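You operate a simulated robot arm through the tools that you are given. There is no shell and no other tool. Be economical: measure what you need, move in short steps, check, and stop when the job is done.

You run a simulated two-armed robot. Do the job below in one go: nothing can be reset, and whatever is moved stays where it is left.

Task
Shelf lights: STOCK and COOK on, LAMPS off, dimmer to 2.

The check looks at the end state, three seconds after you hand in, the way a careful person would. Anything else that was tipped, shoved, dropped, spilled or broken makes it a failure.

Robot
Two 7-joint arms with two-finger parallel grippers on one trunk, on a base that drives. Base frame: it is fixed to the floor where the robot stands at the start and does not move with it; the origin is under the middle of the robot, x ahead of it, y to its left, z up. Readings come in cm, rad, newtons and seconds.
The left shoulder is at the start at [5, 15.8, 118.3], the right one opposite. With the tool pointing down near the work surface each hand reaches from about 10 to 66 cm from the robot's upright axis, wherever it stands, measured 20 degrees to its own side. Places, roughly: cook switch [50, 0, 120]; dimmer dial [50, 0, 110]; lamps switch [50, 0, 130]; stock switch [50, 0, 130]. Payload 3.91 kg a hand.
The TCP of each hand is the grasp point between the finger pads, 3 cm short of the fingertips. In the tool frame z runs along the fingers and y along their closing line. Largest opening 11 cm; finger width 2, thickness 1; the body of the gripper, 4.8 by 11.2 cm, starts 5.5 cm behind the TCP.
Orientation is told as [roll, pitch, yaw] about the base's x, y, z axes, in that order, counted from this pose: with the fingers straight down and closing along the base's y, the tool's x points along the base's -x, its y along +y and its z along -z.

Tools
- The arms move only by the tool send_rows. It takes "left_commands", "right_commands" or both (then of equal length, played together; a hand with none holds still); each is a list of rows, each a list of 7 numbers: the shift along the tool's x, y, z in units of 50 mm (1.0 is 50 mm), then the turn, a rotation vector about the tool's x, y, z in units of 4 degrees (1.0 is 4 degrees), then the finger opening in cm, from 0 to 11. In form: [[tx, ty, tz, ax, ay, az, hand], ...]. A call has 1 to 8 rows; each row shifts and turns the commanded pose from where the row before left it, along the tool's axes as they then stand. A call with a number of a shift or a turn outside -1 to 1 is refused whole. A row lasts 0.2 s, in which the tool goes at most 5 cm and 0.15 rad; a call with a longer step from one row to the next is refused whole, and so is a gripper value outside its range. A pose out of reach is approached as far as the arm can. The call stops where the force on the tool passes 40 N (or 10 N more than at its start, if that is more) or the arm is blocked; 0.2 s more then pass. The fingers move at their own pace (about 15.3 cm/s each) and stop on an object; they squeeze with about 43 N. The grip force told is the motor's: it shows also when the fingers shut on nothing. Time passes only in rows, and 0.2 s behind the last, so rows that do not move let the fingers close. The reply holds the time, the measured pose of the TCP, the force on the tool along the base axes, the opening and the grip force, in the units named above and with some noise, with the torque about the TCP (base axes, N m) and any sound that the robot's microphone picked up.
- Cameras (640 x 400 px; columns grow to the right, rows downward): "scene" is now at [13.2, 0.21, 133.66]; the picture's right is [0.02, -1.00, 0.00], its down [-0.41, -0.01, -0.91] and it looks along [0.91, 0.02, -0.41] (base axes); focal length 257 px, centre (320, 200). "left" rides on the left gripper at [7.3, -1.7, -10.3] in its tool frame; the picture's right is [0.23, 0.97, 0.00], its down [-0.76, 0.18, -0.62] and it looks along [-0.61, 0.14, 0.78] (tool axes); focal length 222 px, centre (320, 200). "right" rides on the right gripper at [7.2, 1.7, -10.3] in its tool frame; the picture's right is [-0.23, 0.97, 0.00], its down [-0.76, -0.18, -0.62] and it looks along [-0.61, -0.14, 0.78] (tool axes); focal length 222 px, centre (320, 200). There is no depth. A picture from a camera that has moved, and an enlarged one, comes with that camera's place and axes in the base frame and with its lens.
- camera(camera): a new picture of that camera. It takes no simulated time.
- slide_trunk(by): slides the trunk up (or, below 0, down) by that many cm; the arms and the scene camera ride with it, the base frame stays. It gives what a move gives, with no picture.
- drive_base(legs): drives the robot by 1 to 6 legs, each [ahead, turn to the left] in cm and rad, along the robot's own axes; the way and the turn of a leg run together, so that a leg with both is an arc; at most 150 cm and 3.142 rad a leg. The arms and the cameras ride along, it lands a little off, and it stops where it bumps. It gives what a move gives.
- pan_tilt(pan, tilt): turns the head with the scene camera to pan (to the left, within 1.396 rad either way) and tilt (down, from -0.506 to 1.204), counted from straight ahead of the robot. It gives what a move gives.
- zoom(camera, box): a new picture of the part [left, top, right, bottom] of that camera's present view, enlarged. It takes no simulated time.
- hand_in(): hands the job in; it is judged then, once.

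Go step by step. Nothing tells you exact positions but the pictures and the camera data: compare them with the known pose of the tool, close in by small moves and look again before you grip or let go. The budget is 120 turns and 108 pictures, counting those below and the enlarged ones. Unless the task says otherwise, let go and move clear before handing in, and close with one line.

The tools are called after "Call:" as a command line: name --argument value ..., lists and objects as JSON in quotes. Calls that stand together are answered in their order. send_rows: Moves the arms, as the interface text tells. Its arguments: {"type":"object","properties":{"left_commands":{"type":"array","items":{"type":"array","items":{"type":"number"}}},"right_commands":{"type":"array","items":{"type":"array","items":{"type":"number"}}}},"required":[]} The other tools are called the same way: slide_trunk (by) slides the trunk up or down; drive_base (legs) drives the base; pan_tilt (pan, tilt) turns the head that bears the scene camera; camera (camera) takes a picture; zoom (camera, box) takes an enlarged picture of a part of a camera's view; hand_in () hands the job in.

At the start:

```text
t: 0.0
left_ee_pos: [38.69, 11.1, 100.07]
left_ee_rot: [0.0, -0.004, -0.001]
left_contact_force: [-0.4, -1.0, -0.5]
left_torque: [0.0, 0.0, 0.01]
left_grip_width: 10.99
left_finger_force: 0.1
right_ee_pos: [37.76, -13.82, 100.02]
right_ee_rot: [0.0, 0.001, 0.0]
right_contact_force: [0.9, -0.7, -0.6]
right_torque: [0.01, -0.01, 0.0]
right_grip_width: 11.0
right_finger_force: 0.0
trunk travel left (down, up): [-42.5, 5.7]
robot x, y, heading: [-0.42, -0.06, 0.003]
head pan, tilt: [0.021, 0.421]
```

scene: 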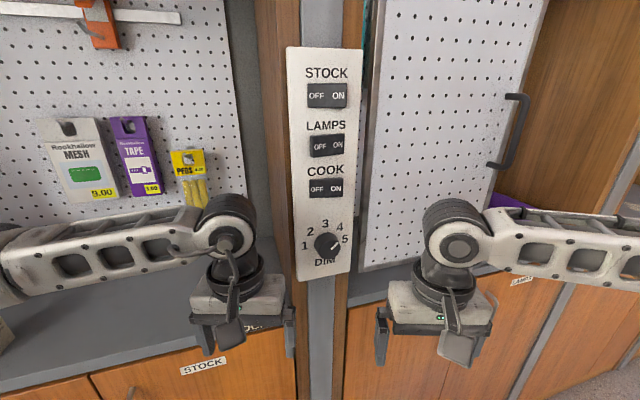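
right: 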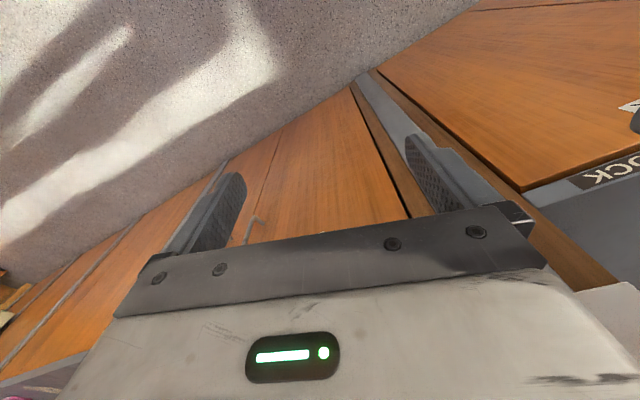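
left: 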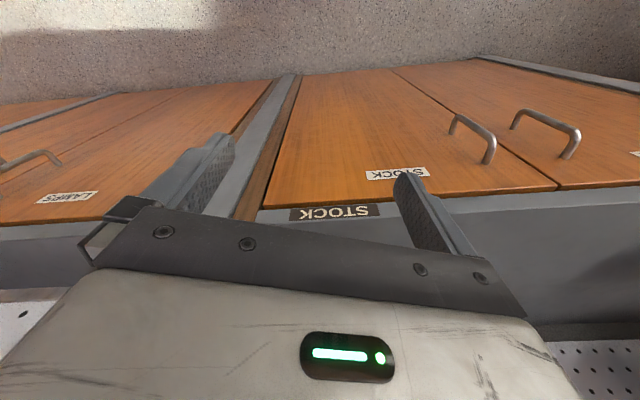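

I see a panel with three rocker switches (STOCK, LAMPS, COOK) and a dimmer dial; I'll enlarge it to read the states.

Call:
zoom --camera "scene" --box '[270, 50, 370, 130]'

Call:
zoom --camera "scene" --box '[270, 120, 370, 200]'

Call:
zoom --camera "scene" --box '[270, 205, 370, 285]'

```text
5.00 times, centred on (320, 90) of scene
camera zoom: at [13.2, 0.21, 133.66], right [0.02, -1.0, 0.0], down [-0.41, -0.01, -0.91], along [0.91, 0.02, -0.41], focal length 1284 px, centre (320, 750)
```

zoom: 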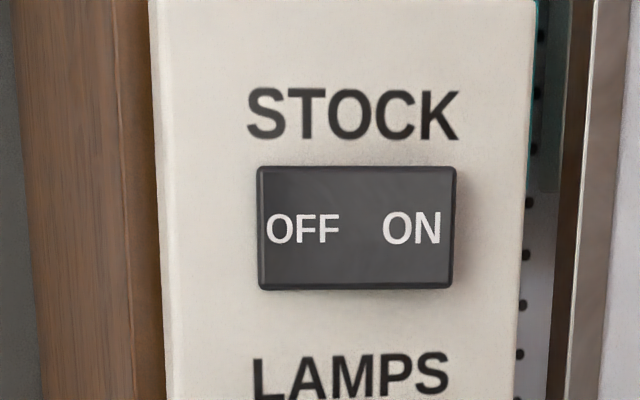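

```text
5.00 times, centred on (320, 160) of scene
camera zoom: at [13.2, 0.21, 133.66], right [0.02, -1.0, 0.0], down [-0.41, -0.01, -0.91], along [0.91, 0.02, -0.41], focal length 1284 px, centre (320, 400)
```

zoom: 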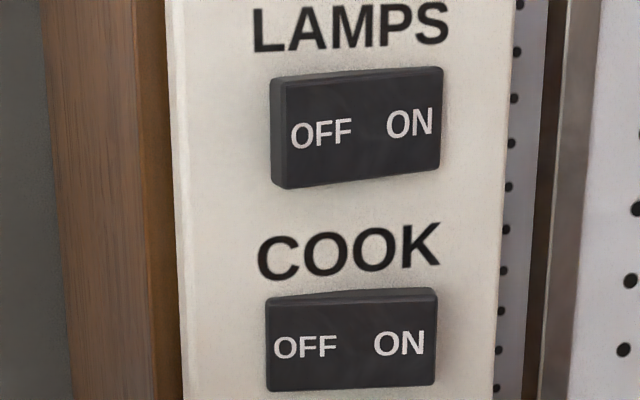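

```text
5.00 times, centred on (320, 245) of scene
camera zoom: at [13.2, 0.21, 133.66], right [0.02, -1.0, 0.0], down [-0.41, -0.01, -0.91], along [0.91, 0.02, -0.41], focal length 1284 px, centre (320, -25)
```

zoom: 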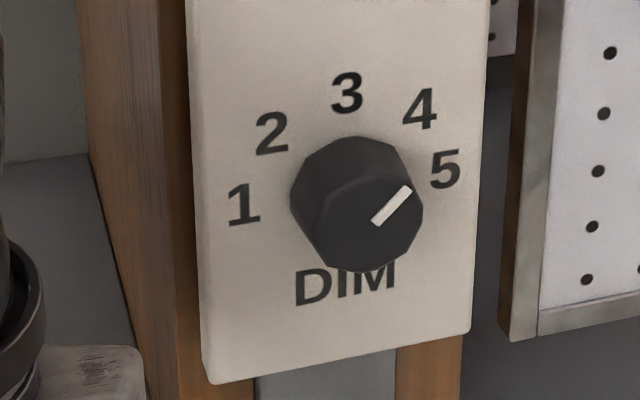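

The rocker shading suggests STOCK and COOK are off, LAMPS is on, and the dial is at 4. The panel is near x≈50, with switches at z≈132, 126 and 119 and the dial at z≈110. I'll draw the left hand aside and start turning the right hand to point forward with its fingers closed.

Call:
send_rows --left_commands '[[0.5, 0.4, 0, 0, 0, 0, 11], [0.5, 0.4, 0, 0, 0, 0, 11], [0.5, 0.4, 0, 0, 0, 0, 11], [0, 0, 0, 0, 0, 0, 11], [0, 0, 0, 0, 0, 0, 11], [0, 0, 0, 0, 0, 0, 11], [0, 0, 0, 0, 0, 0, 11], [0, 0, 0, 0, 0, 0, 11]]' --right_commands '[[0, 0, 0, 0, -1, 0, 0], [0, 0, 0, 0, -1, 0, 0], [0, 0, 0, 0, -1, 0, 0], [0, 0, 0, 0, -1, 0, 0], [0, 0, 0, 0, -1, 0, 0], [0, 0, 0, 0, -1, 0, 0], [0, 0, 0, 0, -1, 0, 0], [0, 0, 0, 0, -1, 0, 0]]'

Call:
send_rows --right_commands '[[0, 0, 0, 0, -1, 0, 0], [0, 0, 0, 0, -1, 0, 0], [0, 0, 0, 0, -1, 0, 0], [0, 0, 0, 0, -1, 0, 0], [0, 0, 0, 0, -1, 0, 0], [0, 0, 0, 0, -1, 0, 0], [0, 0, 0, 0, -1, 0, 0], [0, 0, 0, 0, -1, 0, 0]]'

Call:
send_rows --right_commands '[[0, 0, 0, 0, -1, 0, 0], [0, 0, 0, 0, -1, 0, 0], [0, 0, 0, 0, -1, 0, 0], [0, 0, 0, 0, -1, 0, 0], [0, 0, 0, 0, -1, 0, 0], [0, 0, 0, 0, -1, 0, 0], [0, 0, 0, 0, -0.5, 0, 0]]'

Call:
camera --camera "scene"

Call:
camera --camera "right"

```text
t: 1.8
left_ee_pos: [31.36, 16.97, 100.06]
left_ee_rot: [0.0, -0.001, 0.001]
left_contact_force: [-0.2, 0.6, 0.0]
left_torque: [0.03, -0.01, 0.04]
left_grip_width: 11.02
left_finger_force: 0.0
right_ee_pos: [37.84, -14.04, 100.09]
right_ee_rot: [0.003, -0.56, -0.003]
right_contact_force: [-0.2, 0.2, -0.5]
right_torque: [0.05, -0.01, -0.02]
right_grip_width: 0.0
right_finger_force: 37.6
trunk travel left (down, up): [-42.5, 5.7]
robot x, y, heading: [-0.25, -0.02, -0.004]
head pan, tilt: [0.021, 0.421]
```

```text
t: 3.6
left_ee_pos: [31.27, 17.05, 100.08]
left_ee_rot: [0.001, -0.003, 0.0]
left_contact_force: [0.2, 0.0, 0.3]
left_torque: [0.0, -0.02, 0.03]
left_grip_width: 11.0
left_finger_force: 0.0
right_ee_pos: [39.24, -13.43, 99.41]
right_ee_rot: [0.001, -1.118, 0.002]
right_contact_force: [0.6, -0.1, -0.3]
right_torque: [0.03, 0.0, -0.03]
right_grip_width: 0.01
right_finger_force: 37.6
right hand out of reach, approached as far as the arm can: row 4, 5, 7
trunk travel left (down, up): [-42.5, 5.7]
robot x, y, heading: [0.13, -0.01, 0.001]
head pan, tilt: [0.021, 0.421]
```

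```text
t: 5.2
left_ee_pos: [31.27, 16.92, 100.05]
left_ee_rot: [0.001, -0.001, -0.001]
left_contact_force: [-0.1, 0.2, -0.1]
left_torque: [0.01, -0.03, 0.0]
left_grip_width: 11.02
left_finger_force: 0.1
right_ee_pos: [39.34, -13.34, 99.47]
right_ee_rot: [3.06, -1.569, -3.064]
right_contact_force: [0.6, 0.5, 0.4]
right_torque: [0.0, 0.03, -0.04]
right_grip_width: 0.02
right_finger_force: 38.0
trunk travel left (down, up): [-42.5, 5.7]
robot x, y, heading: [0.54, -0.09, -0.004]
head pan, tilt: [0.021, 0.421]
```

```text
101 pictures are left
camera scene: at [13.2, 0.2, 133.66], right [0.02, -1.0, 0.0], down [-0.41, -0.01, -0.91], along [0.91, 0.02, -0.41], focal length 257 px, centre (320, 200)
```

scene: 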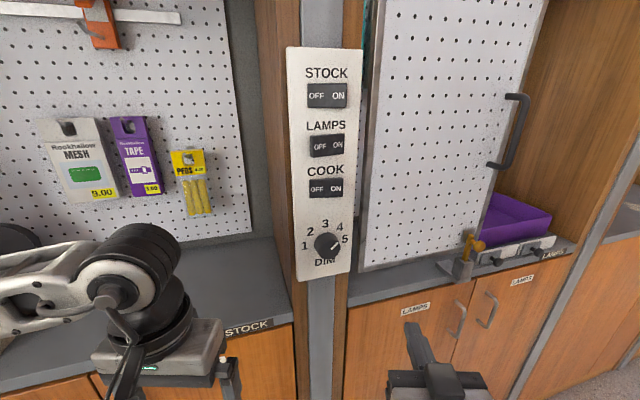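

```text
100 pictures are left
camera right: at [28.95, -11.71, 92.23], right [0.0, 0.97, 0.23], down [-0.62, -0.18, 0.76], along [0.78, -0.14, 0.61], focal length 222 px, centre (320, 200)
```

right: 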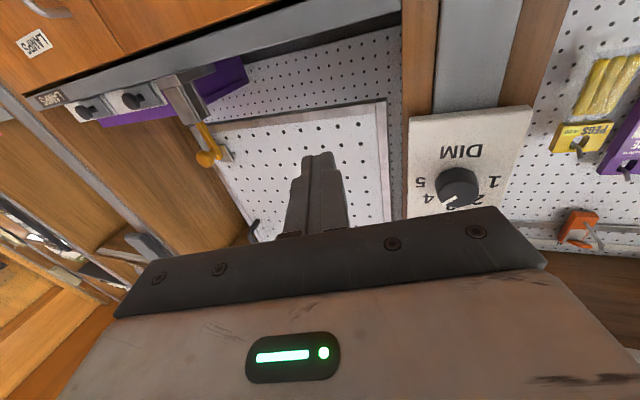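

The dial triangulates to about x 49, y 0, z 109.6. Next I raise the closed right fingers in front of the ON end of STOCK and check.

Call:
send_rows --right_commands '[[-0.93, 0.33, 0, 0, 0, 0, 0], [-0.93, 0.33, 0, 0, 0, 0, 0], [-0.93, 0.33, 0, 0, 0, 0, 0], [-0.93, 0.33, 0, 0, 0, 0, 0], [-0.93, 0.33, 0, 0, 0, 0, 0], [-0.93, 0.33, 0, 0, 0, 0, 0], [-0.93, 0.33, 0, 0, 0, 0, 0], [0, 0, 0, 0, 0, 0, 0]]'

Call:
camera --camera "scene"

Call:
camera --camera "right"

```text
t: 7.0
left_ee_pos: [31.36, 16.93, 100.05]
left_ee_rot: [0.0, -0.003, 0.0]
left_contact_force: [0.0, -0.3, -0.3]
left_torque: [0.0, 0.01, 0.0]
left_grip_width: 10.98
left_finger_force: 0.0
right_ee_pos: [39.91, -1.1, 131.79]
right_ee_rot: [0.829, -1.569, -0.831]
right_contact_force: [0.3, -0.8, -0.8]
right_torque: [0.01, 0.01, 0.02]
right_grip_width: 0.02
right_finger_force: 38.0
right hand out of reach, approached as far as the arm can: row 2, 3
trunk travel left (down, up): [-42.5, 5.7]
robot x, y, heading: [-0.22, -0.07, 0.001]
head pan, tilt: [0.021, 0.421]
```

```text
99 pictures are left
camera scene: at [13.22, 0.18, 133.65], right [0.02, -1.0, 0.0], down [-0.41, -0.01, -0.91], along [0.91, 0.02, -0.41], focal length 257 px, centre (320, 200)
```

scene: 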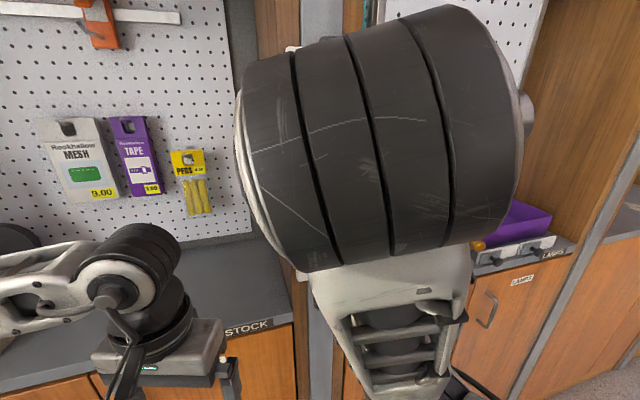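

```text
98 pictures are left
camera right: at [29.55, 0.67, 124.6], right [0.0, 0.97, 0.23], down [-0.62, -0.18, 0.76], along [0.78, -0.14, 0.61], focal length 222 px, centre (320, 200)
```

right: 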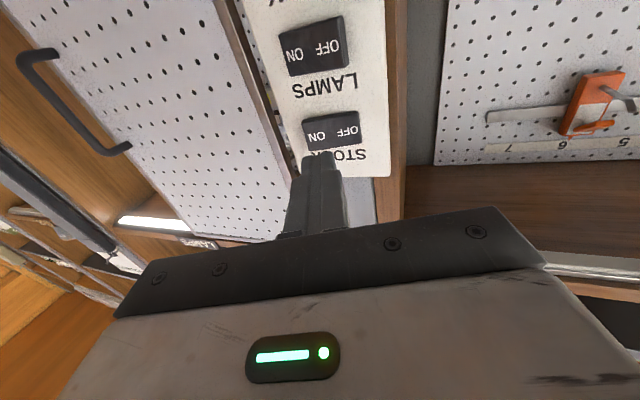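

The fingertips are level with STOCK (face at x≈49.4, z≈132.4). I align to the ON end and approach in small steps.

Call:
send_rows --right_commands '[[-0.12, -0.14, 0.3, 0, 0, 0, 0], [0, 0, 0.4, 0, 0, 0, 0], [0, 0, 0.35, 0, 0, 0, 0], [0, 0, 0, 0, 0, 0, 0]]'

Call:
camera --camera "right"

```text
t: 8.0
left_ee_pos: [31.3, 17.0, 100.13]
left_ee_rot: [0.0, -0.002, -0.001]
left_contact_force: [-0.4, -0.6, -1.0]
left_torque: [0.02, 0.03, 0.02]
left_grip_width: 11.0
left_finger_force: 0.1
right_ee_pos: [45.12, -1.63, 132.34]
right_ee_rot: [1.641, -1.57, -1.642]
right_contact_force: [0.3, 0.1, 0.1]
right_torque: [0.0, -0.01, 0.0]
right_grip_width: 0.01
right_finger_force: 37.8
trunk travel left (down, up): [-42.5, 5.7]
robot x, y, heading: [0.05, -0.24, 0.001]
head pan, tilt: [0.021, 0.421]
```

```text
97 pictures are left
camera right: at [34.79, 0.03, 125.16], right [0.0, 0.97, 0.23], down [-0.62, -0.18, 0.76], along [0.78, -0.14, 0.61], focal length 222 px, centre (320, 200)
```

right: 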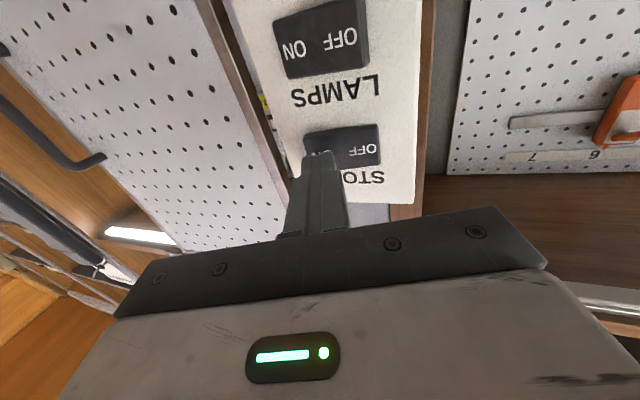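

The fingertips cover the ON end. I press slowly.

Call:
send_rows --right_commands '[[0, 0, 0.08, 0, 0, 0, 0], [0, 0, 0.08, 0, 0, 0, 0], [0, 0, 0.06, 0, 0, 0, 0], [0, 0, 0.06, 0, 0, 0, 0]]'

Call:
zoom --camera "right" --box '[240, 80, 440, 205]'

```text
t: 9.0
left_ee_pos: [31.33, 16.88, 100.16]
left_ee_rot: [-0.001, -0.002, 0.0]
left_contact_force: [-0.6, -0.7, -0.1]
left_torque: [0.0, -0.03, -0.01]
left_grip_width: 11.0
left_finger_force: 0.1
right_ee_pos: [46.57, -1.91, 132.36]
right_ee_rot: [1.611, -1.569, -1.611]
right_contact_force: [-2.3, -3.1, -1.4]
right_torque: [-0.04, 0.09, -0.08]
right_grip_width: 0.0
right_finger_force: 37.2
trunk travel left (down, up): [-42.5, 5.7]
robot x, y, heading: [-0.07, 0.13, 0.002]
head pan, tilt: [0.021, 0.421]
```

```text
3.20 times, centred on (340, 142) of right
camera zoom: at [36.21, -0.2, 125.17], right [0.0, 0.97, 0.23], down [-0.62, -0.18, 0.76], along [0.78, -0.14, 0.61], focal length 711 px, centre (256, 384)
```

zoom: 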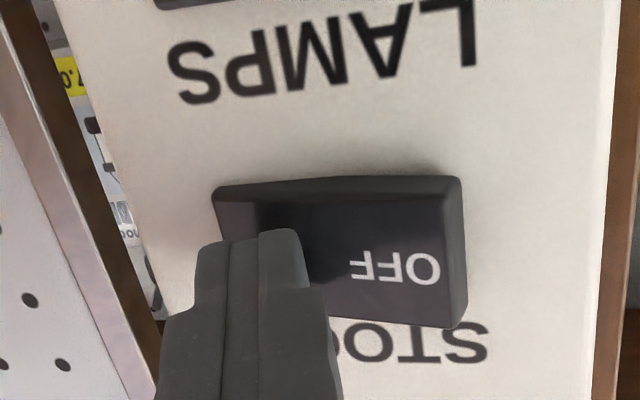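

The rocker seems to be tilting to ON with only a light force. I press a little more until it is firm.

Call:
send_rows --right_commands '[[0, 0, 0.06, 0, 0, 0, 0], [0, 0, 0.06, 0, 0, 0, 0], [0, 0, 0.06, 0, 0, 0, 0]]'

Call:
zoom --camera "right" --box '[240, 80, 440, 205]'

```text
t: 9.6
left_ee_pos: [31.03, 16.91, 100.15]
left_ee_rot: [0.0, -0.005, 0.001]
left_contact_force: [1.0, 0.1, 0.2]
left_torque: [0.02, 0.0, 0.01]
left_grip_width: 11.0
left_finger_force: 0.1
right_ee_pos: [46.54, -1.86, 132.47]
right_ee_rot: [0.675, -1.568, -0.675]
right_contact_force: [-20.6, -6.0, -6.5]
right_torque: [-0.01, 0.17, 0.04]
right_grip_width: 0.02
right_finger_force: 37.9
trunk travel left (down, up): [-42.5, 5.7]
robot x, y, heading: [-0.12, 0.29, 0.004]
head pan, tilt: [0.021, 0.421]
stopped in row 3 (right hand): the force on the tool passed its limit at 44 N (the readings are from after the stop); the commanded pose is now the measured one
```

```text
3.20 times, centred on (340, 142) of right
camera zoom: at [36.21, -0.22, 125.22], right [0.0, 0.97, 0.23], down [-0.62, -0.18, 0.76], along [0.78, -0.14, 0.6], focal length 711 px, centre (256, 384)
```

zoom: 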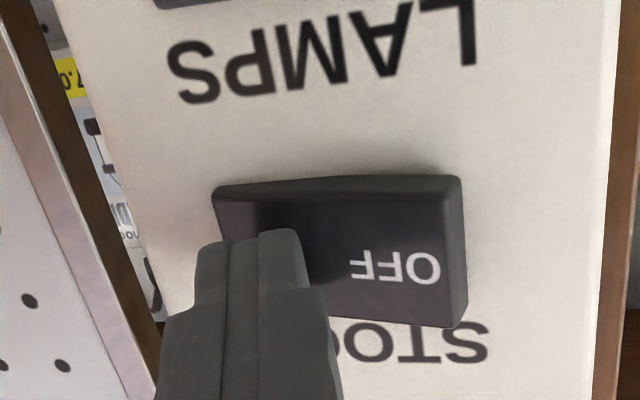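

STOCK bottomed out on its ON side. I back off, move down to the OFF (left) end of LAMPS, and look.

Call:
send_rows --right_commands '[[0, 0, -0.4, 0, 0, 0, 0], [0, 0, -0.3, 0, 0, 0, 0], [0.67, 0.35, 0, 0, 0, 0, 0], [0.67, 0.38, 0, 0, 0, 0, 0], [0, 0, 0, 0, 0, 0, 0]]'

Call:
camera --camera "right"

```text
t: 10.8
left_ee_pos: [31.27, 17.0, 100.09]
left_ee_rot: [0.0, -0.004, -0.001]
left_contact_force: [-1.1, 0.6, 0.2]
left_torque: [0.02, -0.01, 0.01]
left_grip_width: 11.0
left_finger_force: 0.1
right_ee_pos: [43.82, 1.42, 125.51]
right_ee_rot: [-1.208, -1.56, 1.195]
right_contact_force: [0.5, 1.2, 1.1]
right_torque: [0.04, 0.02, -0.02]
right_grip_width: 0.05
right_finger_force: 37.7
trunk travel left (down, up): [-42.5, 5.7]
robot x, y, heading: [0.01, -0.15, -0.002]
head pan, tilt: [0.021, 0.421]
```

```text
94 pictures are left
camera right: at [33.54, 3.16, 118.26], right [0.01, 0.98, 0.22], down [-0.62, -0.16, 0.77], along [0.78, -0.14, 0.61], focal length 222 px, centre (320, 200)
```

right: 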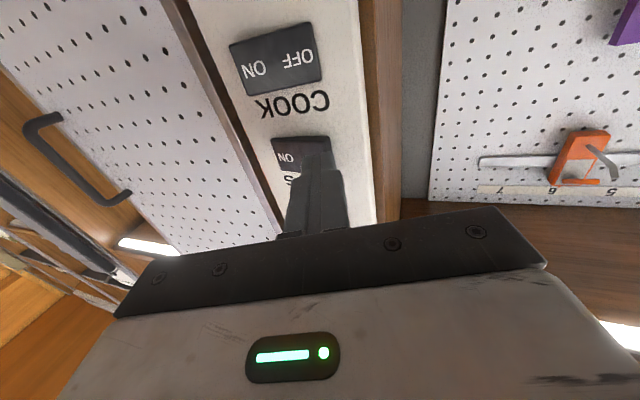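

The fingers are at the OFF end of LAMPS; I nudge 4 mm left and press.

Call:
send_rows --right_commands '[[0, 0.08, 0.15, 0, 0, 0, 0], [0, 0, 0.1, 0, 0, 0, 0], [0, 0, 0.08, 0, 0, 0, 0], [0, 0, 0.06, 0, 0, 0, 0], [0, 0, 0.06, 0, 0, 0, 0], [0, 0, 0.06, 0, 0, 0, 0], [0, 0, 0.06, 0, 0, 0, 0], [0, 0, 0.06, 0, 0, 0, 0]]'

Call:
zoom --camera "right" --box '[220, 80, 420, 205]'

```text
t: 12.3
left_ee_pos: [31.04, 16.88, 100.24]
left_ee_rot: [0.001, -0.004, 0.001]
left_contact_force: [0.4, 0.4, 0.4]
left_torque: [0.02, 0.0, -0.02]
left_grip_width: 11.0
left_finger_force: 0.1
right_ee_pos: [45.78, 2.07, 125.17]
right_ee_rot: [-1.098, -1.55, 1.091]
right_contact_force: [-23.3, -1.6, -3.2]
right_torque: [0.06, -0.08, 0.04]
right_grip_width: 0.02
right_finger_force: 37.8
trunk travel left (down, up): [-42.5, 5.7]
robot x, y, heading: [0.06, 0.01, -0.001]
head pan, tilt: [0.021, 0.421]
stopped in row 7 (right hand): the force on the tool passed its limit at 44 N (the readings are from after the stop); the commanded pose is now the measured one
```

```text
3.20 times, centred on (320, 142) of right
camera zoom: at [35.44, 3.65, 117.89], right [0.01, 0.98, 0.21], down [-0.62, -0.16, 0.77], along [0.79, -0.14, 0.6], focal length 711 px, centre (320, 384)
```

zoom: 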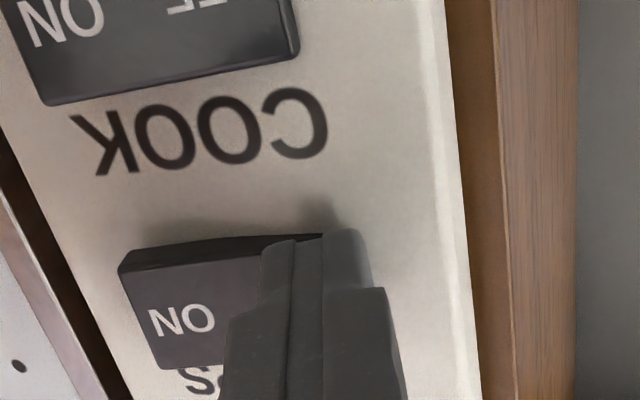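

LAMPS stopped firm, though about 8 mm shallower than STOCK did. I back off and look at it from the wrist camera.

Call:
send_rows --right_commands '[[0, 0, -0.4, 0, 0, 0, 0], [0.3, 0, -0.4, 0, 0, 0, 0], [1, -0.2, 0, 0, 0, 0, 0], [0.5, -0.2, 0, 0, 0, 0, 0], [0, 0, 0, 0, 0, 0, 0]]'

Call:
camera --camera "right"

Call:
camera --camera "scene"

```text
refused: row 3 steps farther than a row can; nothing moved
```

```text
92 pictures are left
camera right: at [35.44, 3.65, 117.89], right [0.01, 0.98, 0.21], down [-0.62, -0.16, 0.77], along [0.79, -0.14, 0.6], focal length 222 px, centre (320, 200)
```

right: 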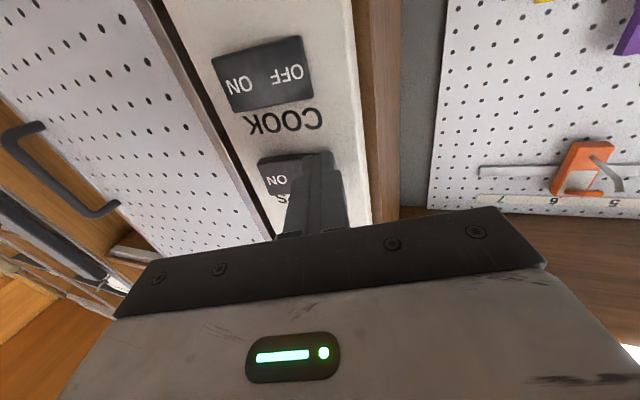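

```text
91 pictures are left
camera scene: at [12.68, 0.15, 133.71], right [0.02, -1.0, 0.0], down [-0.4, -0.01, -0.91], along [0.91, 0.02, -0.41], focal length 257 px, centre (320, 200)
```

scene: 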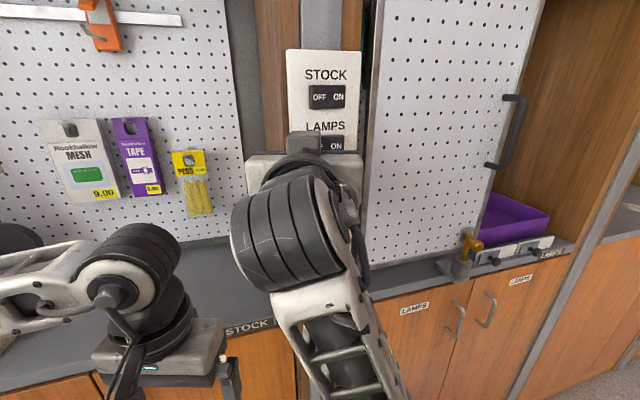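

STOCK now reads like an ON-tilted rocker. I lower the hand away to expose the panel.

Call:
send_rows --right_commands '[[0, 0, -0.4, 0, 0, 0, 0], [0, 0, -0.4, 0, 0, 0, 0], [0.9, -0.3, 0, 0, 0, 0, 0], [0.9, -0.3, 0, 0, 0, 0, 0], [0.9, -0.3, 0, 0, 0, 0, 0], [0, 0, 0, 0, 0, 0, 0]]'

Call:
zoom --camera "scene" --box '[270, 60, 370, 122.5]'

Call:
zoom --camera "scene" --box '[270, 115, 370, 177.5]'

Call:
camera --camera "scene"

```text
t: 13.5
left_ee_pos: [31.19, 16.98, 100.11]
left_ee_rot: [0.0, -0.001, 0.0]
left_contact_force: [-0.4, -1.3, -0.2]
left_torque: [-0.03, -0.01, -0.01]
left_grip_width: 10.99
left_finger_force: 0.2
right_ee_pos: [42.5, -2.54, 120.03]
right_ee_rot: [-3.007, -1.393, 2.985]
right_contact_force: [0.0, -0.3, -0.8]
right_torque: [-0.05, -0.01, -0.04]
right_grip_width: 0.0
right_finger_force: 37.3
trunk travel left (down, up): [-42.5, 5.7]
robot x, y, heading: [0.06, -0.34, 0.005]
head pan, tilt: [0.021, 0.421]
stopped in row 5 (right hand): the arm was blocked; the commanded pose is now the measured one
```

```text
6.40 times, centred on (320, 91) of scene
camera zoom: at [13.09, 0.19, 133.66], right [0.02, -1.0, 0.0], down [-0.41, -0.01, -0.91], along [0.91, 0.02, -0.41], focal length 1643 px, centre (320, 896)
```

zoom: 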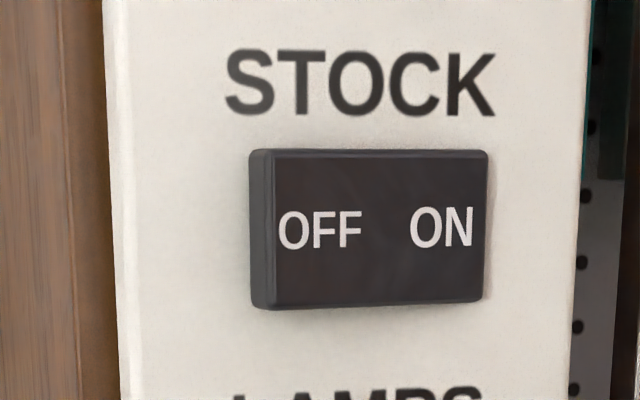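

```text
6.40 times, centred on (320, 146) of scene
camera zoom: at [13.09, 0.19, 133.66], right [0.02, -1.0, 0.0], down [-0.41, -0.01, -0.91], along [0.91, 0.02, -0.41], focal length 1643 px, centre (320, 544)
```

zoom: 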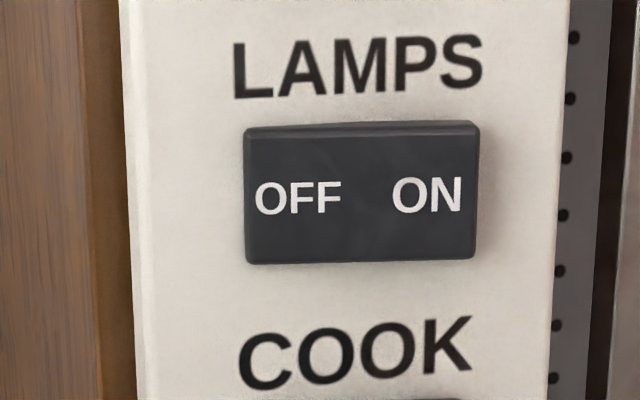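

```text
88 pictures are left
camera scene: at [13.09, 0.19, 133.66], right [0.02, -1.0, 0.0], down [-0.41, -0.01, -0.91], along [0.91, 0.02, -0.41], focal length 257 px, centre (320, 200)
```

scene: 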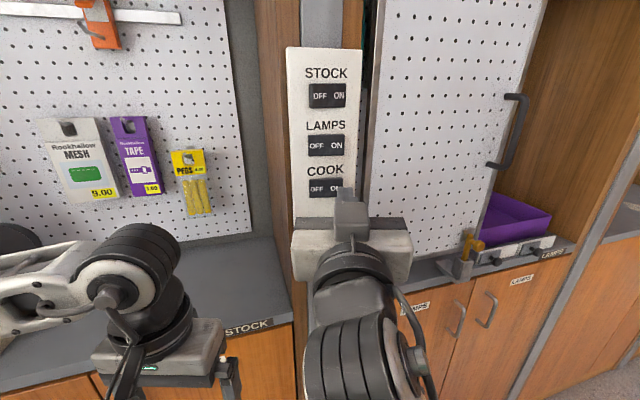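

STOCK is on and LAMPS is off. The arm was blocked folding in, leaving the tool pitched up about 10°; I'll level it in front of COOK.

Call:
send_rows --right_commands '[[0, 0.03, 0.1, 0, 0.8, 0, 0], [0, 0.03, 0.1, 0, 0.8, 0, 0], [0.05, 0.03, 0, 0, 0.9, 0, 0], [0, 0, 0, 0, 0, 0, 0]]'

Call:
camera --camera "right"

```text
t: 14.5
left_ee_pos: [31.23, 16.99, 100.11]
left_ee_rot: [0.001, -0.001, 0.0]
left_contact_force: [0.2, 0.2, 0.2]
left_torque: [-0.01, 0.03, 0.02]
left_grip_width: 10.99
left_finger_force: 0.1
right_ee_pos: [44.74, -4.08, 118.0]
right_ee_rot: [-1.701, -1.423, 1.626]
right_contact_force: [-0.9, 0.4, 0.8]
right_torque: [-0.01, 0.0, 0.0]
right_grip_width: 0.0
right_finger_force: 38.2
trunk travel left (down, up): [-42.5, 5.7]
robot x, y, heading: [-0.54, -0.21, 0.0]
head pan, tilt: [0.021, 0.421]
stopped in row 4 (right hand): the arm was blocked; the commanded pose is now the measured one
```

```text
87 pictures are left
camera right: at [34.52, -2.75, 110.4], right [0.07, 0.99, 0.08], down [-0.64, -0.02, 0.77], along [0.76, -0.11, 0.64], focal length 222 px, centre (320, 200)
```

right: 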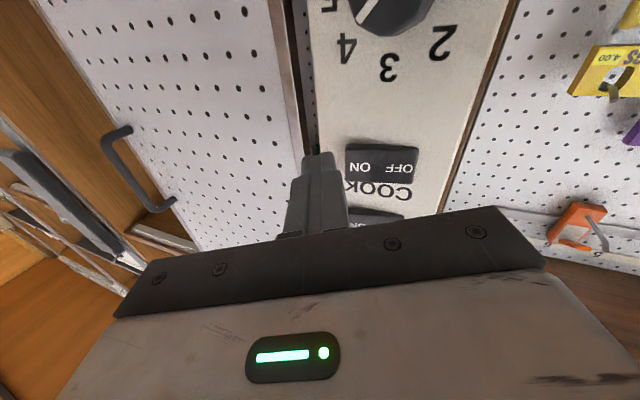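

The arm is too folded at this distance, so standing back about 12 cm should help. I check what is behind the robot first.

Call:
pan_tilt --pan 1.396 --tilt 0.6

Call:
camera --camera "scene"

Call:
pan_tilt --pan -1.396 --tilt 0.6

Call:
camera --camera "scene"

Call:
pan_tilt --pan 0.02 --tilt 0.421

```text
t: 16.1
left_ee_pos: [31.14, 16.96, 100.09]
left_ee_rot: [-0.001, -0.002, -0.001]
left_contact_force: [-0.6, 0.5, 0.0]
left_torque: [0.0, 0.04, -0.02]
left_grip_width: 11.0
left_finger_force: 0.0
right_ee_pos: [44.72, -4.11, 117.96]
right_ee_rot: [-1.695, -1.424, 1.621]
right_contact_force: [0.6, -0.2, 0.1]
right_torque: [0.01, 0.0, 0.05]
right_grip_width: 0.0
right_finger_force: 38.5
trunk travel left (down, up): [-42.5, 5.7]
robot x, y, heading: [-0.32, 0.57, -0.002]
head pan, tilt: [1.396, 0.6]
```

```text
86 pictures are left
camera scene: at [5.41, 8.7, 132.03], right [0.98, -0.17, 0.0], down [-0.1, -0.56, -0.83], along [0.14, 0.81, -0.56], focal length 257 px, centre (320, 200)
```

scene: 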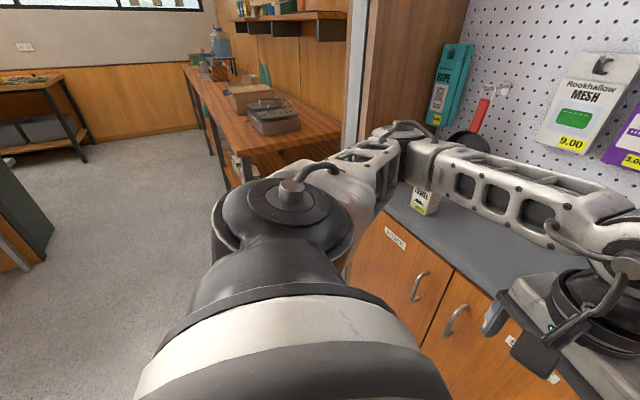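

```text
t: 18.5
left_ee_pos: [31.21, 17.03, 100.03]
left_ee_rot: [0.001, -0.003, 0.001]
left_contact_force: [0.4, -0.4, 0.4]
left_torque: [0.02, 0.02, 0.02]
left_grip_width: 10.99
left_finger_force: 0.0
right_ee_pos: [44.6, -4.08, 118.08]
right_ee_rot: [-1.698, -1.423, 1.624]
right_contact_force: [0.6, 0.3, -0.8]
right_torque: [0.0, -0.01, -0.01]
right_grip_width: 0.03
right_finger_force: 37.7
trunk travel left (down, up): [-42.5, 5.7]
robot x, y, heading: [-0.19, 0.04, 0.005]
head pan, tilt: [-1.396, 0.6]
```

```text
85 pictures are left
camera scene: at [5.4, -8.7, 132.03], right [-0.98, -0.17, 0.0], down [-0.1, 0.56, -0.83], along [0.14, -0.81, -0.56], focal length 257 px, centre (320, 200)
```

scene: 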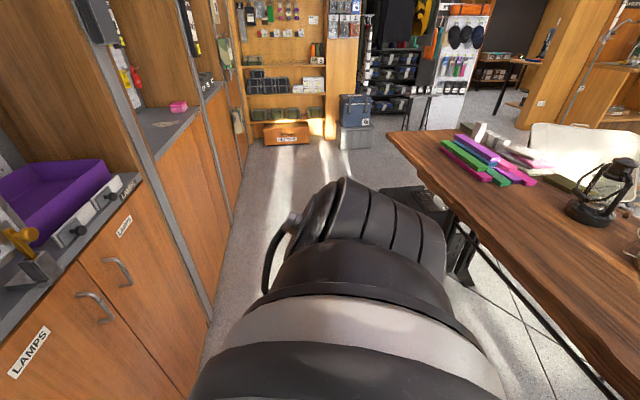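

```text
t: 20.1
left_ee_pos: [31.09, 16.91, 100.03]
left_ee_rot: [0.0, -0.001, 0.0]
left_contact_force: [-0.8, -0.4, 0.2]
left_torque: [-0.01, -0.02, -0.01]
left_grip_width: 10.99
left_finger_force: 0.0
right_ee_pos: [44.65, -3.96, 117.95]
right_ee_rot: [-1.696, -1.425, 1.624]
right_contact_force: [-1.0, -0.7, 1.2]
right_torque: [-0.01, 0.0, -0.01]
right_grip_width: 0.0
right_finger_force: 37.6
trunk travel left (down, up): [-42.5, 5.7]
robot x, y, heading: [-0.14, -0.03, 0.007]
head pan, tilt: [0.019, 0.421]
```

There is a table behind-right, roughly 45+ cm behind the axis, so a modest 8 cm reverse is safe and gives the arm room.

Call:
drive_base --legs '[[-8, 0]]'

Call:
camera --camera "right"

Call:
camera --camera "scene"

```text
t: 21.1
left_ee_pos: [23.16, 16.92, 100.21]
left_ee_rot: [-0.001, -0.002, -0.003]
left_contact_force: [-0.3, 0.0, -0.2]
left_torque: [0.0, -0.03, 0.0]
left_grip_width: 10.99
left_finger_force: 0.0
right_ee_pos: [36.72, -4.1, 117.95]
right_ee_rot: [-1.703, -1.423, 1.63]
right_contact_force: [-0.5, -0.2, -0.3]
right_torque: [0.01, -0.02, 0.02]
right_grip_width: 0.0
right_finger_force: 37.3
trunk travel left (down, up): [-42.5, 5.7]
robot x, y, heading: [-7.91, -0.02, 0.003]
head pan, tilt: [0.019, 0.421]
```

```text
84 pictures are left
camera right: at [26.47, -2.75, 110.44], right [0.07, 0.99, 0.08], down [-0.64, -0.02, 0.77], along [0.76, -0.11, 0.64], focal length 222 px, centre (320, 200)
```

right: 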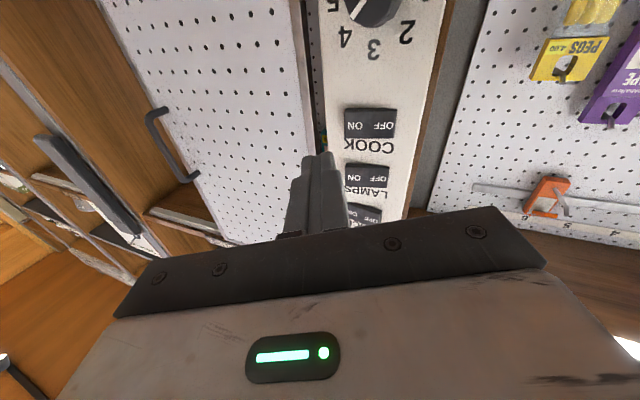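

```text
83 pictures are left
camera scene: at [5.05, 0.17, 133.67], right [0.02, -1.0, 0.0], down [-0.41, -0.01, -0.91], along [0.91, 0.02, -0.41], focal length 257 px, centre (320, 200)
```

scene: 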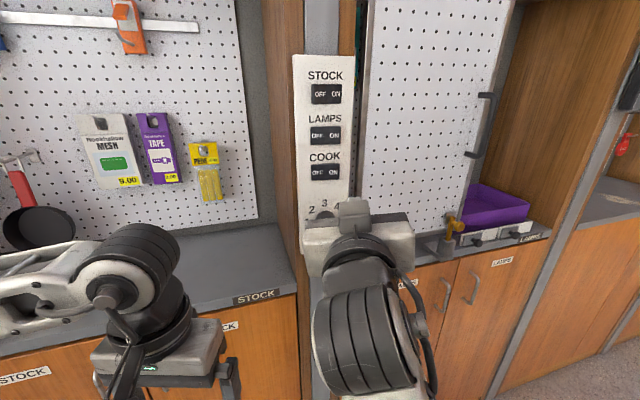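

Clear now. I straighten the tool (roll +9°, yaw +4°) and close in on the ON end of COOK.

Call:
send_rows --right_commands '[[0, 0, 0.2, -0.36, 0.1, 0.72, 0], [0, 0, 0.2, -0.36, 0.1, 0.72, 0], [0, 0, 0.2, -0.35, 0.1, 0.73, 0], [-0.1, 0.2, 0.4, 0, 0, 0, 0], [-0.12, 0.22, 0.4, 0, 0, 0, 0], [0, 0, 0, 0, 0, 0, 0]]'

Call:
camera --camera "right"

```text
t: 22.5
left_ee_pos: [23.15, 17.03, 100.06]
left_ee_rot: [0.0, -0.001, -0.002]
left_contact_force: [-0.3, 0.1, 0.7]
left_torque: [0.0, 0.02, 0.02]
left_grip_width: 11.0
left_finger_force: 0.0
right_ee_pos: [43.84, -2.16, 119.17]
right_ee_rot: [0.677, -1.558, -0.681]
right_contact_force: [0.5, -0.5, -0.6]
right_torque: [0.0, 0.0, -0.01]
right_grip_width: 0.0
right_finger_force: 38.0
trunk travel left (down, up): [-42.5, 5.7]
robot x, y, heading: [-7.89, -0.17, -0.003]
head pan, tilt: [0.019, 0.421]
```

```text
82 pictures are left
camera right: at [33.38, -0.44, 111.91], right [0.0, 0.97, 0.23], down [-0.62, -0.18, 0.77], along [0.79, -0.15, 0.6], focal length 222 px, centre (320, 200)
```

right: 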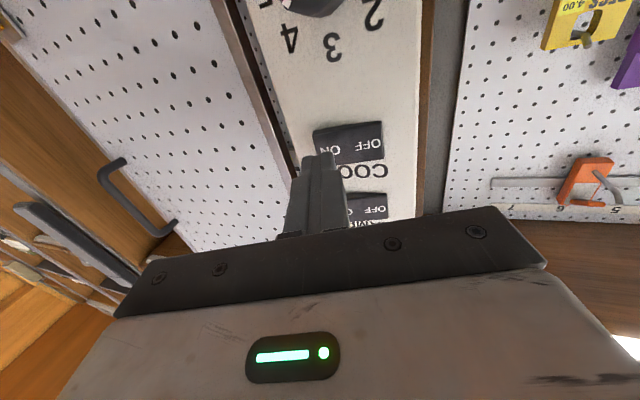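

The tool is straight and centred on the ON end of COOK (z≈119.2). I press.

Call:
send_rows --right_commands '[[0, 0.06, 0.15, 0, 0, 0, 0], [0, 0, 0.1, 0, 0, 0, 0], [0, 0, 0.08, 0, 0, 0, 0], [0, 0, 0.06, 0, 0, 0, 0], [0, 0, 0.06, 0, 0, 0, 0], [0, 0, 0.06, 0, 0, 0, 0], [0, 0, 0.06, 0, 0, 0, 0], [0, 0, 0.06, 0, 0, 0, 0]]'

Call:
zoom --camera "right" --box '[240, 80, 440, 205]'

```text
t: 24.3
left_ee_pos: [23.15, 16.87, 100.15]
left_ee_rot: [0.001, -0.003, -0.003]
left_contact_force: [-0.9, 0.7, -0.3]
left_torque: [0.0, -0.03, 0.02]
left_grip_width: 10.98
left_finger_force: 0.1
right_ee_pos: [46.56, -1.86, 119.16]
right_ee_rot: [0.688, -1.56, -0.691]
right_contact_force: [-17.8, -4.0, -6.1]
right_torque: [-0.09, 0.16, 0.04]
right_grip_width: 0.01
right_finger_force: 37.7
trunk travel left (down, up): [-42.5, 5.7]
robot x, y, heading: [-8.09, 0.03, -0.001]
head pan, tilt: [0.019, 0.421]
```

```text
3.20 times, centred on (340, 142) of right
camera zoom: at [36.2, -0.22, 111.99], right [0.0, 0.97, 0.23], down [-0.62, -0.18, 0.77], along [0.79, -0.15, 0.6], focal length 711 px, centre (256, 384)
```

zoom: 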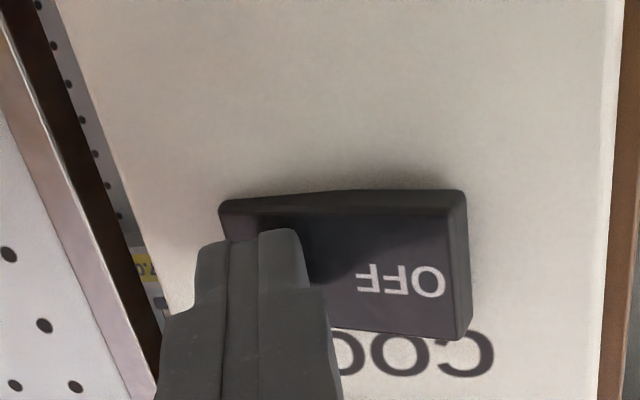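

COOK bottomed on ON. I back off 6 cm, go down to dial height and open the fingers in front of the dial.

Call:
send_rows --right_commands '[[0, 0, -0.4, 0, 0, 0, 0], [0, 0, -0.8, 0, 0, 0, 0], [0.65, 0.12, 0, 0, 0, 0, 0], [0.65, 0.12, 0, 0, 0, 0, 0], [0.6, 0.12, 0, 0, 0, 0, 3], [0, 0, 0, 0, 0, 0, 6.5], [0, 0, 0, 0, 0, 0, 6.5]]'

Call:
camera --camera "right"

Call:
camera --camera "scene"

```text
t: 25.2
left_ee_pos: [23.34, 17.0, 100.09]
left_ee_rot: [0.001, -0.002, 0.0]
left_contact_force: [0.4, 0.4, 0.2]
left_torque: [0.03, -0.02, 0.01]
left_grip_width: 11.01
left_finger_force: 0.1
right_ee_pos: [40.25, -1.02, 124.3]
right_ee_rot: [2.935, -1.369, -2.932]
right_contact_force: [0.0, -0.5, 1.2]
right_torque: [-0.01, 0.0, -0.01]
right_grip_width: 0.01
right_finger_force: 37.4
trunk travel left (down, up): [-42.5, 5.7]
robot x, y, heading: [-8.2, 0.34, 0.001]
head pan, tilt: [0.019, 0.421]
stopped in row 4 (right hand): the arm was blocked; the commanded pose is now the measured one
```

```text
80 pictures are left
camera right: at [31.57, 1.01, 115.14], right [-0.05, 0.96, 0.26], down [-0.76, -0.21, 0.62], along [0.65, -0.17, 0.74], focal length 222 px, centre (320, 200)
```

right: 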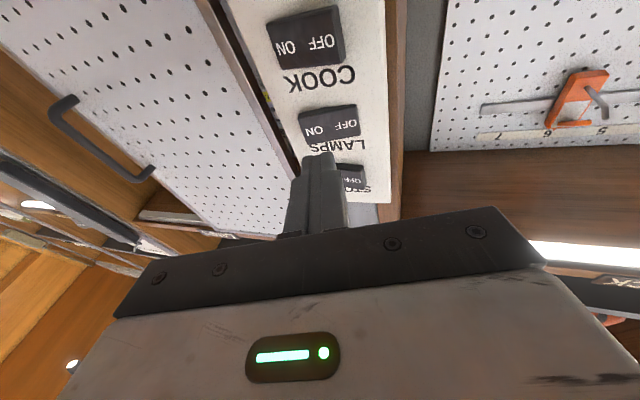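

```text
79 pictures are left
camera scene: at [5.13, 0.17, 133.66], right [0.02, -1.0, 0.0], down [-0.41, -0.01, -0.91], along [0.91, 0.02, -0.41], focal length 257 px, centre (320, 200)
```

scene: 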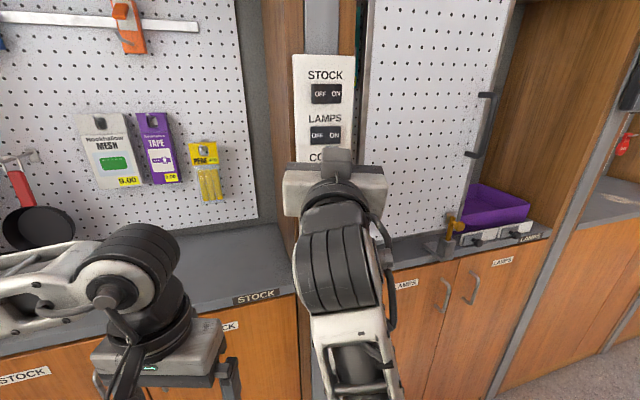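

The arm hit a joint limit going straight down and drifted up. I'll go out to the right, level the tool, and descend there.

Call:
send_rows --right_commands '[[0, -0.5, 0, 0, 0.8, 0, 0], [0, -0.6, 0, 0, 0.8, 0, 0], [0, -0.7, 0, 0, 0.8, 0, 0], [0, -0.7, 0, 0, 0.6, 0, 0]]'

```text
t: 26.2
left_ee_pos: [23.29, 17.04, 100.15]
left_ee_rot: [-0.002, -0.002, -0.003]
left_contact_force: [-0.3, -0.5, 0.8]
left_torque: [-0.03, 0.06, 0.01]
left_grip_width: 11.0
left_finger_force: 0.0
right_ee_pos: [40.63, -13.49, 123.56]
right_ee_rot: [1.156, -1.528, -1.145]
right_contact_force: [0.5, -0.3, -0.3]
right_torque: [0.01, 0.04, 0.01]
right_grip_width: 0.0
right_finger_force: 37.9
trunk travel left (down, up): [-42.5, 5.7]
robot x, y, heading: [-8.24, 0.02, 0.005]
head pan, tilt: [0.019, 0.421]
```

Call:
send_rows --right_commands '[[0.4, 0, 0, 0, 0, 0, 0], [0.5, 0, 0, 0, 0, 0, 0], [0.5, 0, 0, 0, 0, 0, 0], [0.5, 0, 0, 0, 0, 0, 0], [0.5, 0, 0, 0, 0, 0, 0], [0.5, 0, 0, 0, 0, 0, 0], [0, 0, 0, 0, 0, 0, 0]]'

Call:
camera --camera "scene"

```text
t: 27.2
left_ee_pos: [23.31, 16.92, 100.07]
left_ee_rot: [0.001, -0.002, 0.001]
left_contact_force: [-0.2, 0.2, -1.1]
left_torque: [-0.01, 0.01, 0.06]
left_grip_width: 11.0
left_finger_force: 0.0
right_ee_pos: [40.23, -13.11, 123.7]
right_ee_rot: [2.878, -1.391, -2.865]
right_contact_force: [-1.0, 0.6, -0.5]
right_torque: [0.0, -0.01, 0.02]
right_grip_width: 0.0
right_finger_force: 37.6
trunk travel left (down, up): [-42.5, 5.7]
robot x, y, heading: [-7.98, -0.18, -0.001]
head pan, tilt: [0.019, 0.421]
stopped in row 4 (right hand): the arm was blocked; the commanded pose is now the measured one
```

```text
78 pictures are left
camera scene: at [5.14, 0.18, 133.66], right [0.02, -1.0, 0.0], down [-0.41, -0.01, -0.91], along [0.91, 0.02, -0.41], focal length 257 px, centre (320, 200)
```

scene: 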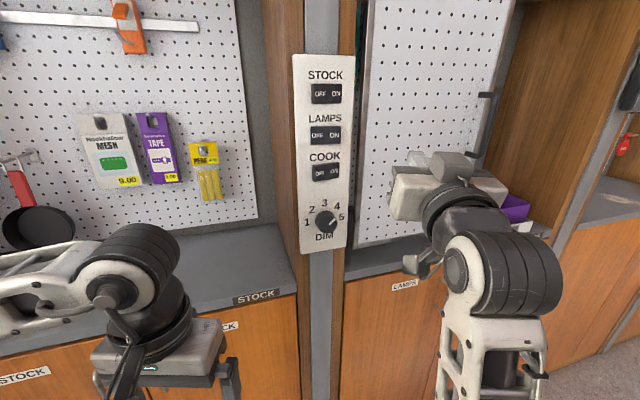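

The wrist is at its limit, so I'll keep this arm shape and use the trunk to go lower. First I level the tool at y≈0 with the fingers ahead at x≈43.

Call:
send_rows --right_commands '[[0, 0.4, 0.15, 0, 0.8, 0, 0], [0, 0.6, 0.15, 0, 0.8, 0, 0], [0, 0.6, 0.15, 0, 0.8, 0, 0], [0, 0.6, 0.1, 0, 0.2, 0, 0], [0, 0.4, 0, 0, 0, 0, 0], [0, 0, 0, 0, 0, 0, 0]]'

Call:
camera --camera "right"

Call:
zoom --camera "scene" --box '[270, 70, 370, 132.5]'

```text
t: 28.6
left_ee_pos: [23.22, 17.07, 100.15]
left_ee_rot: [0.0, -0.002, -0.002]
left_contact_force: [-0.2, -0.5, 0.0]
left_torque: [0.0, 0.0, 0.02]
left_grip_width: 11.0
left_finger_force: 0.1
right_ee_pos: [42.95, -0.22, 124.25]
right_ee_rot: [1.195, -1.532, -1.187]
right_contact_force: [0.5, 0.4, 0.3]
right_torque: [0.0, 0.04, -0.02]
right_grip_width: 0.0
right_finger_force: 37.8
trunk travel left (down, up): [-42.5, 5.7]
robot x, y, heading: [-8.32, 0.05, -0.002]
head pan, tilt: [0.019, 0.421]
```

```text
77 pictures are left
camera right: at [32.45, 1.54, 117.23], right [0.0, 0.96, 0.26], down [-0.61, -0.21, 0.76], along [0.79, -0.16, 0.59], focal length 222 px, centre (320, 200)
```

right: 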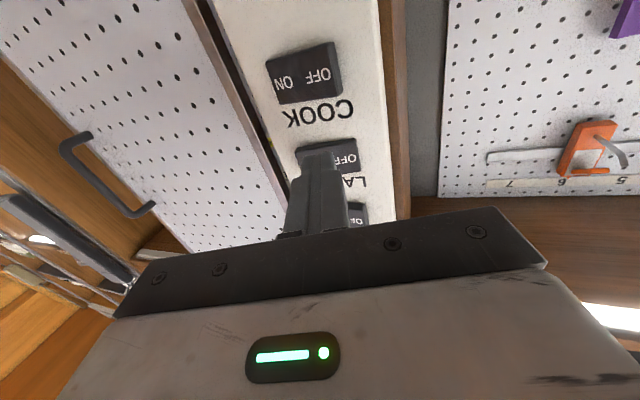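

```text
6.40 times, centred on (320, 101) of scene
camera zoom: at [5.14, 0.17, 133.66], right [0.02, -1.0, 0.0], down [-0.41, -0.01, -0.91], along [0.91, 0.02, -0.41], focal length 1643 px, centre (320, 832)
```

zoom: 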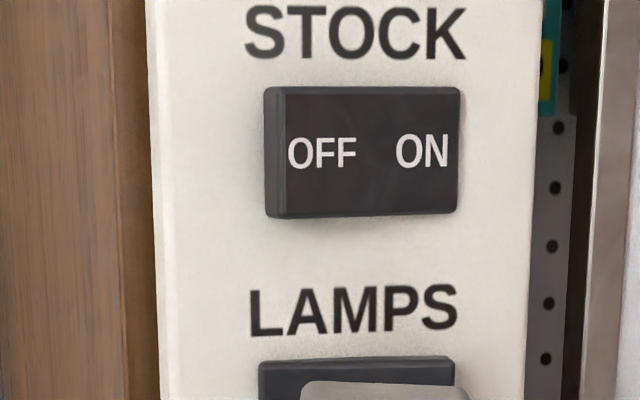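

STOCK is still on. Now I slide the trunk down 14.6 cm to dial height.

Call:
slide_trunk --by -14.6

Call:
camera --camera "right"

Call:
camera --camera "scene"

```text
t: 30.3
left_ee_pos: [23.1, 17.09, 85.57]
left_ee_rot: [-0.001, -0.002, -0.002]
left_contact_force: [0.0, 0.6, -0.1]
left_torque: [0.01, -0.01, 0.0]
left_grip_width: 10.99
left_finger_force: 0.0
right_ee_pos: [42.98, -0.49, 109.76]
right_ee_rot: [1.283, -1.529, -1.277]
right_contact_force: [0.4, 0.3, -0.9]
right_torque: [-0.02, 0.02, 0.05]
right_grip_width: 0.0
right_finger_force: 37.5
trunk travel left (down, up): [-27.9, 20.3]
robot x, y, heading: [-8.17, 0.07, 0.005]
head pan, tilt: [0.019, 0.421]
```

```text
75 pictures are left
camera right: at [32.47, 1.46, 102.76], right [0.0, 0.96, 0.26], down [-0.61, -0.21, 0.76], along [0.79, -0.16, 0.59], focal length 222 px, centre (320, 200)
```

right: 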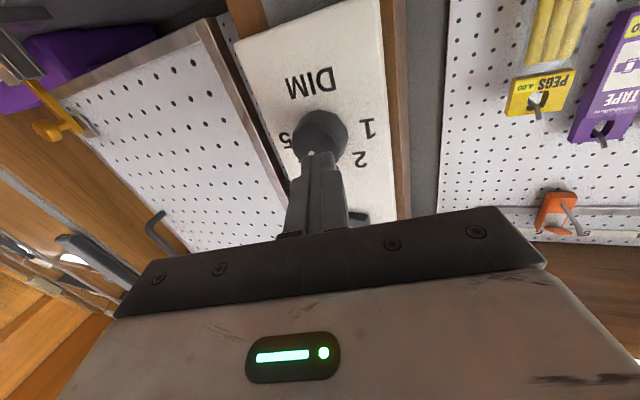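

```text
74 pictures are left
camera scene: at [5.13, 0.17, 119.06], right [0.02, -1.0, 0.0], down [-0.41, -0.01, -0.91], along [0.91, 0.02, -0.41], focal length 257 px, centre (320, 200)
```

scene: 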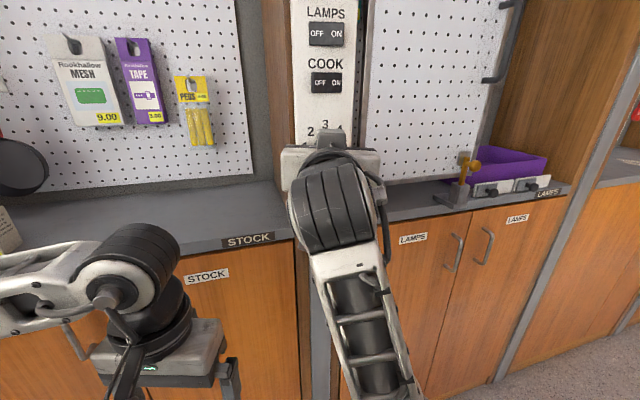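

The tool is lined up with the dial. I open the fingers to 7 cm, ease forward over it, then look.

Call:
send_rows --right_commands '[[0, 0, 0, 0, 0, 0, 7], [0, 0.04, 0, 0, 0, 0, 7], [0.04, 0, 0.1, 0, 0, 0, 7], [0, 0, 0.12, 0, 0, 0, 7], [0, 0, 0.1, 0, 0, 0, 7], [0, 0, 0.1, 0, 0, 0, 7], [0, 0, 0, 0, 0, 0, 7]]'

Call:
camera --camera "right"

```text
t: 31.9
left_ee_pos: [23.21, 16.83, 85.5]
left_ee_rot: [0.0, -0.003, -0.001]
left_contact_force: [0.2, -0.3, 1.0]
left_torque: [0.01, 0.02, 0.01]
left_grip_width: 11.0
left_finger_force: 0.0
right_ee_pos: [45.07, -0.07, 109.25]
right_ee_rot: [1.14, -1.531, -1.133]
right_contact_force: [-0.7, -0.4, 0.2]
right_torque: [0.02, -0.02, 0.03]
right_grip_width: 7.01
right_finger_force: 0.1
trunk travel left (down, up): [-27.9, 20.3]
robot x, y, heading: [-8.03, -0.0, -0.003]
head pan, tilt: [0.019, 0.421]
```

```text
73 pictures are left
camera right: at [34.59, 1.73, 102.26], right [0.0, 0.96, 0.26], down [-0.61, -0.21, 0.76], along [0.79, -0.16, 0.59], focal length 222 px, centre (320, 200)
```

right: 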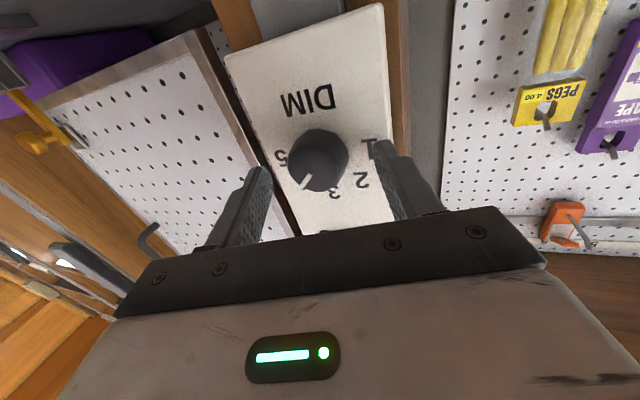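

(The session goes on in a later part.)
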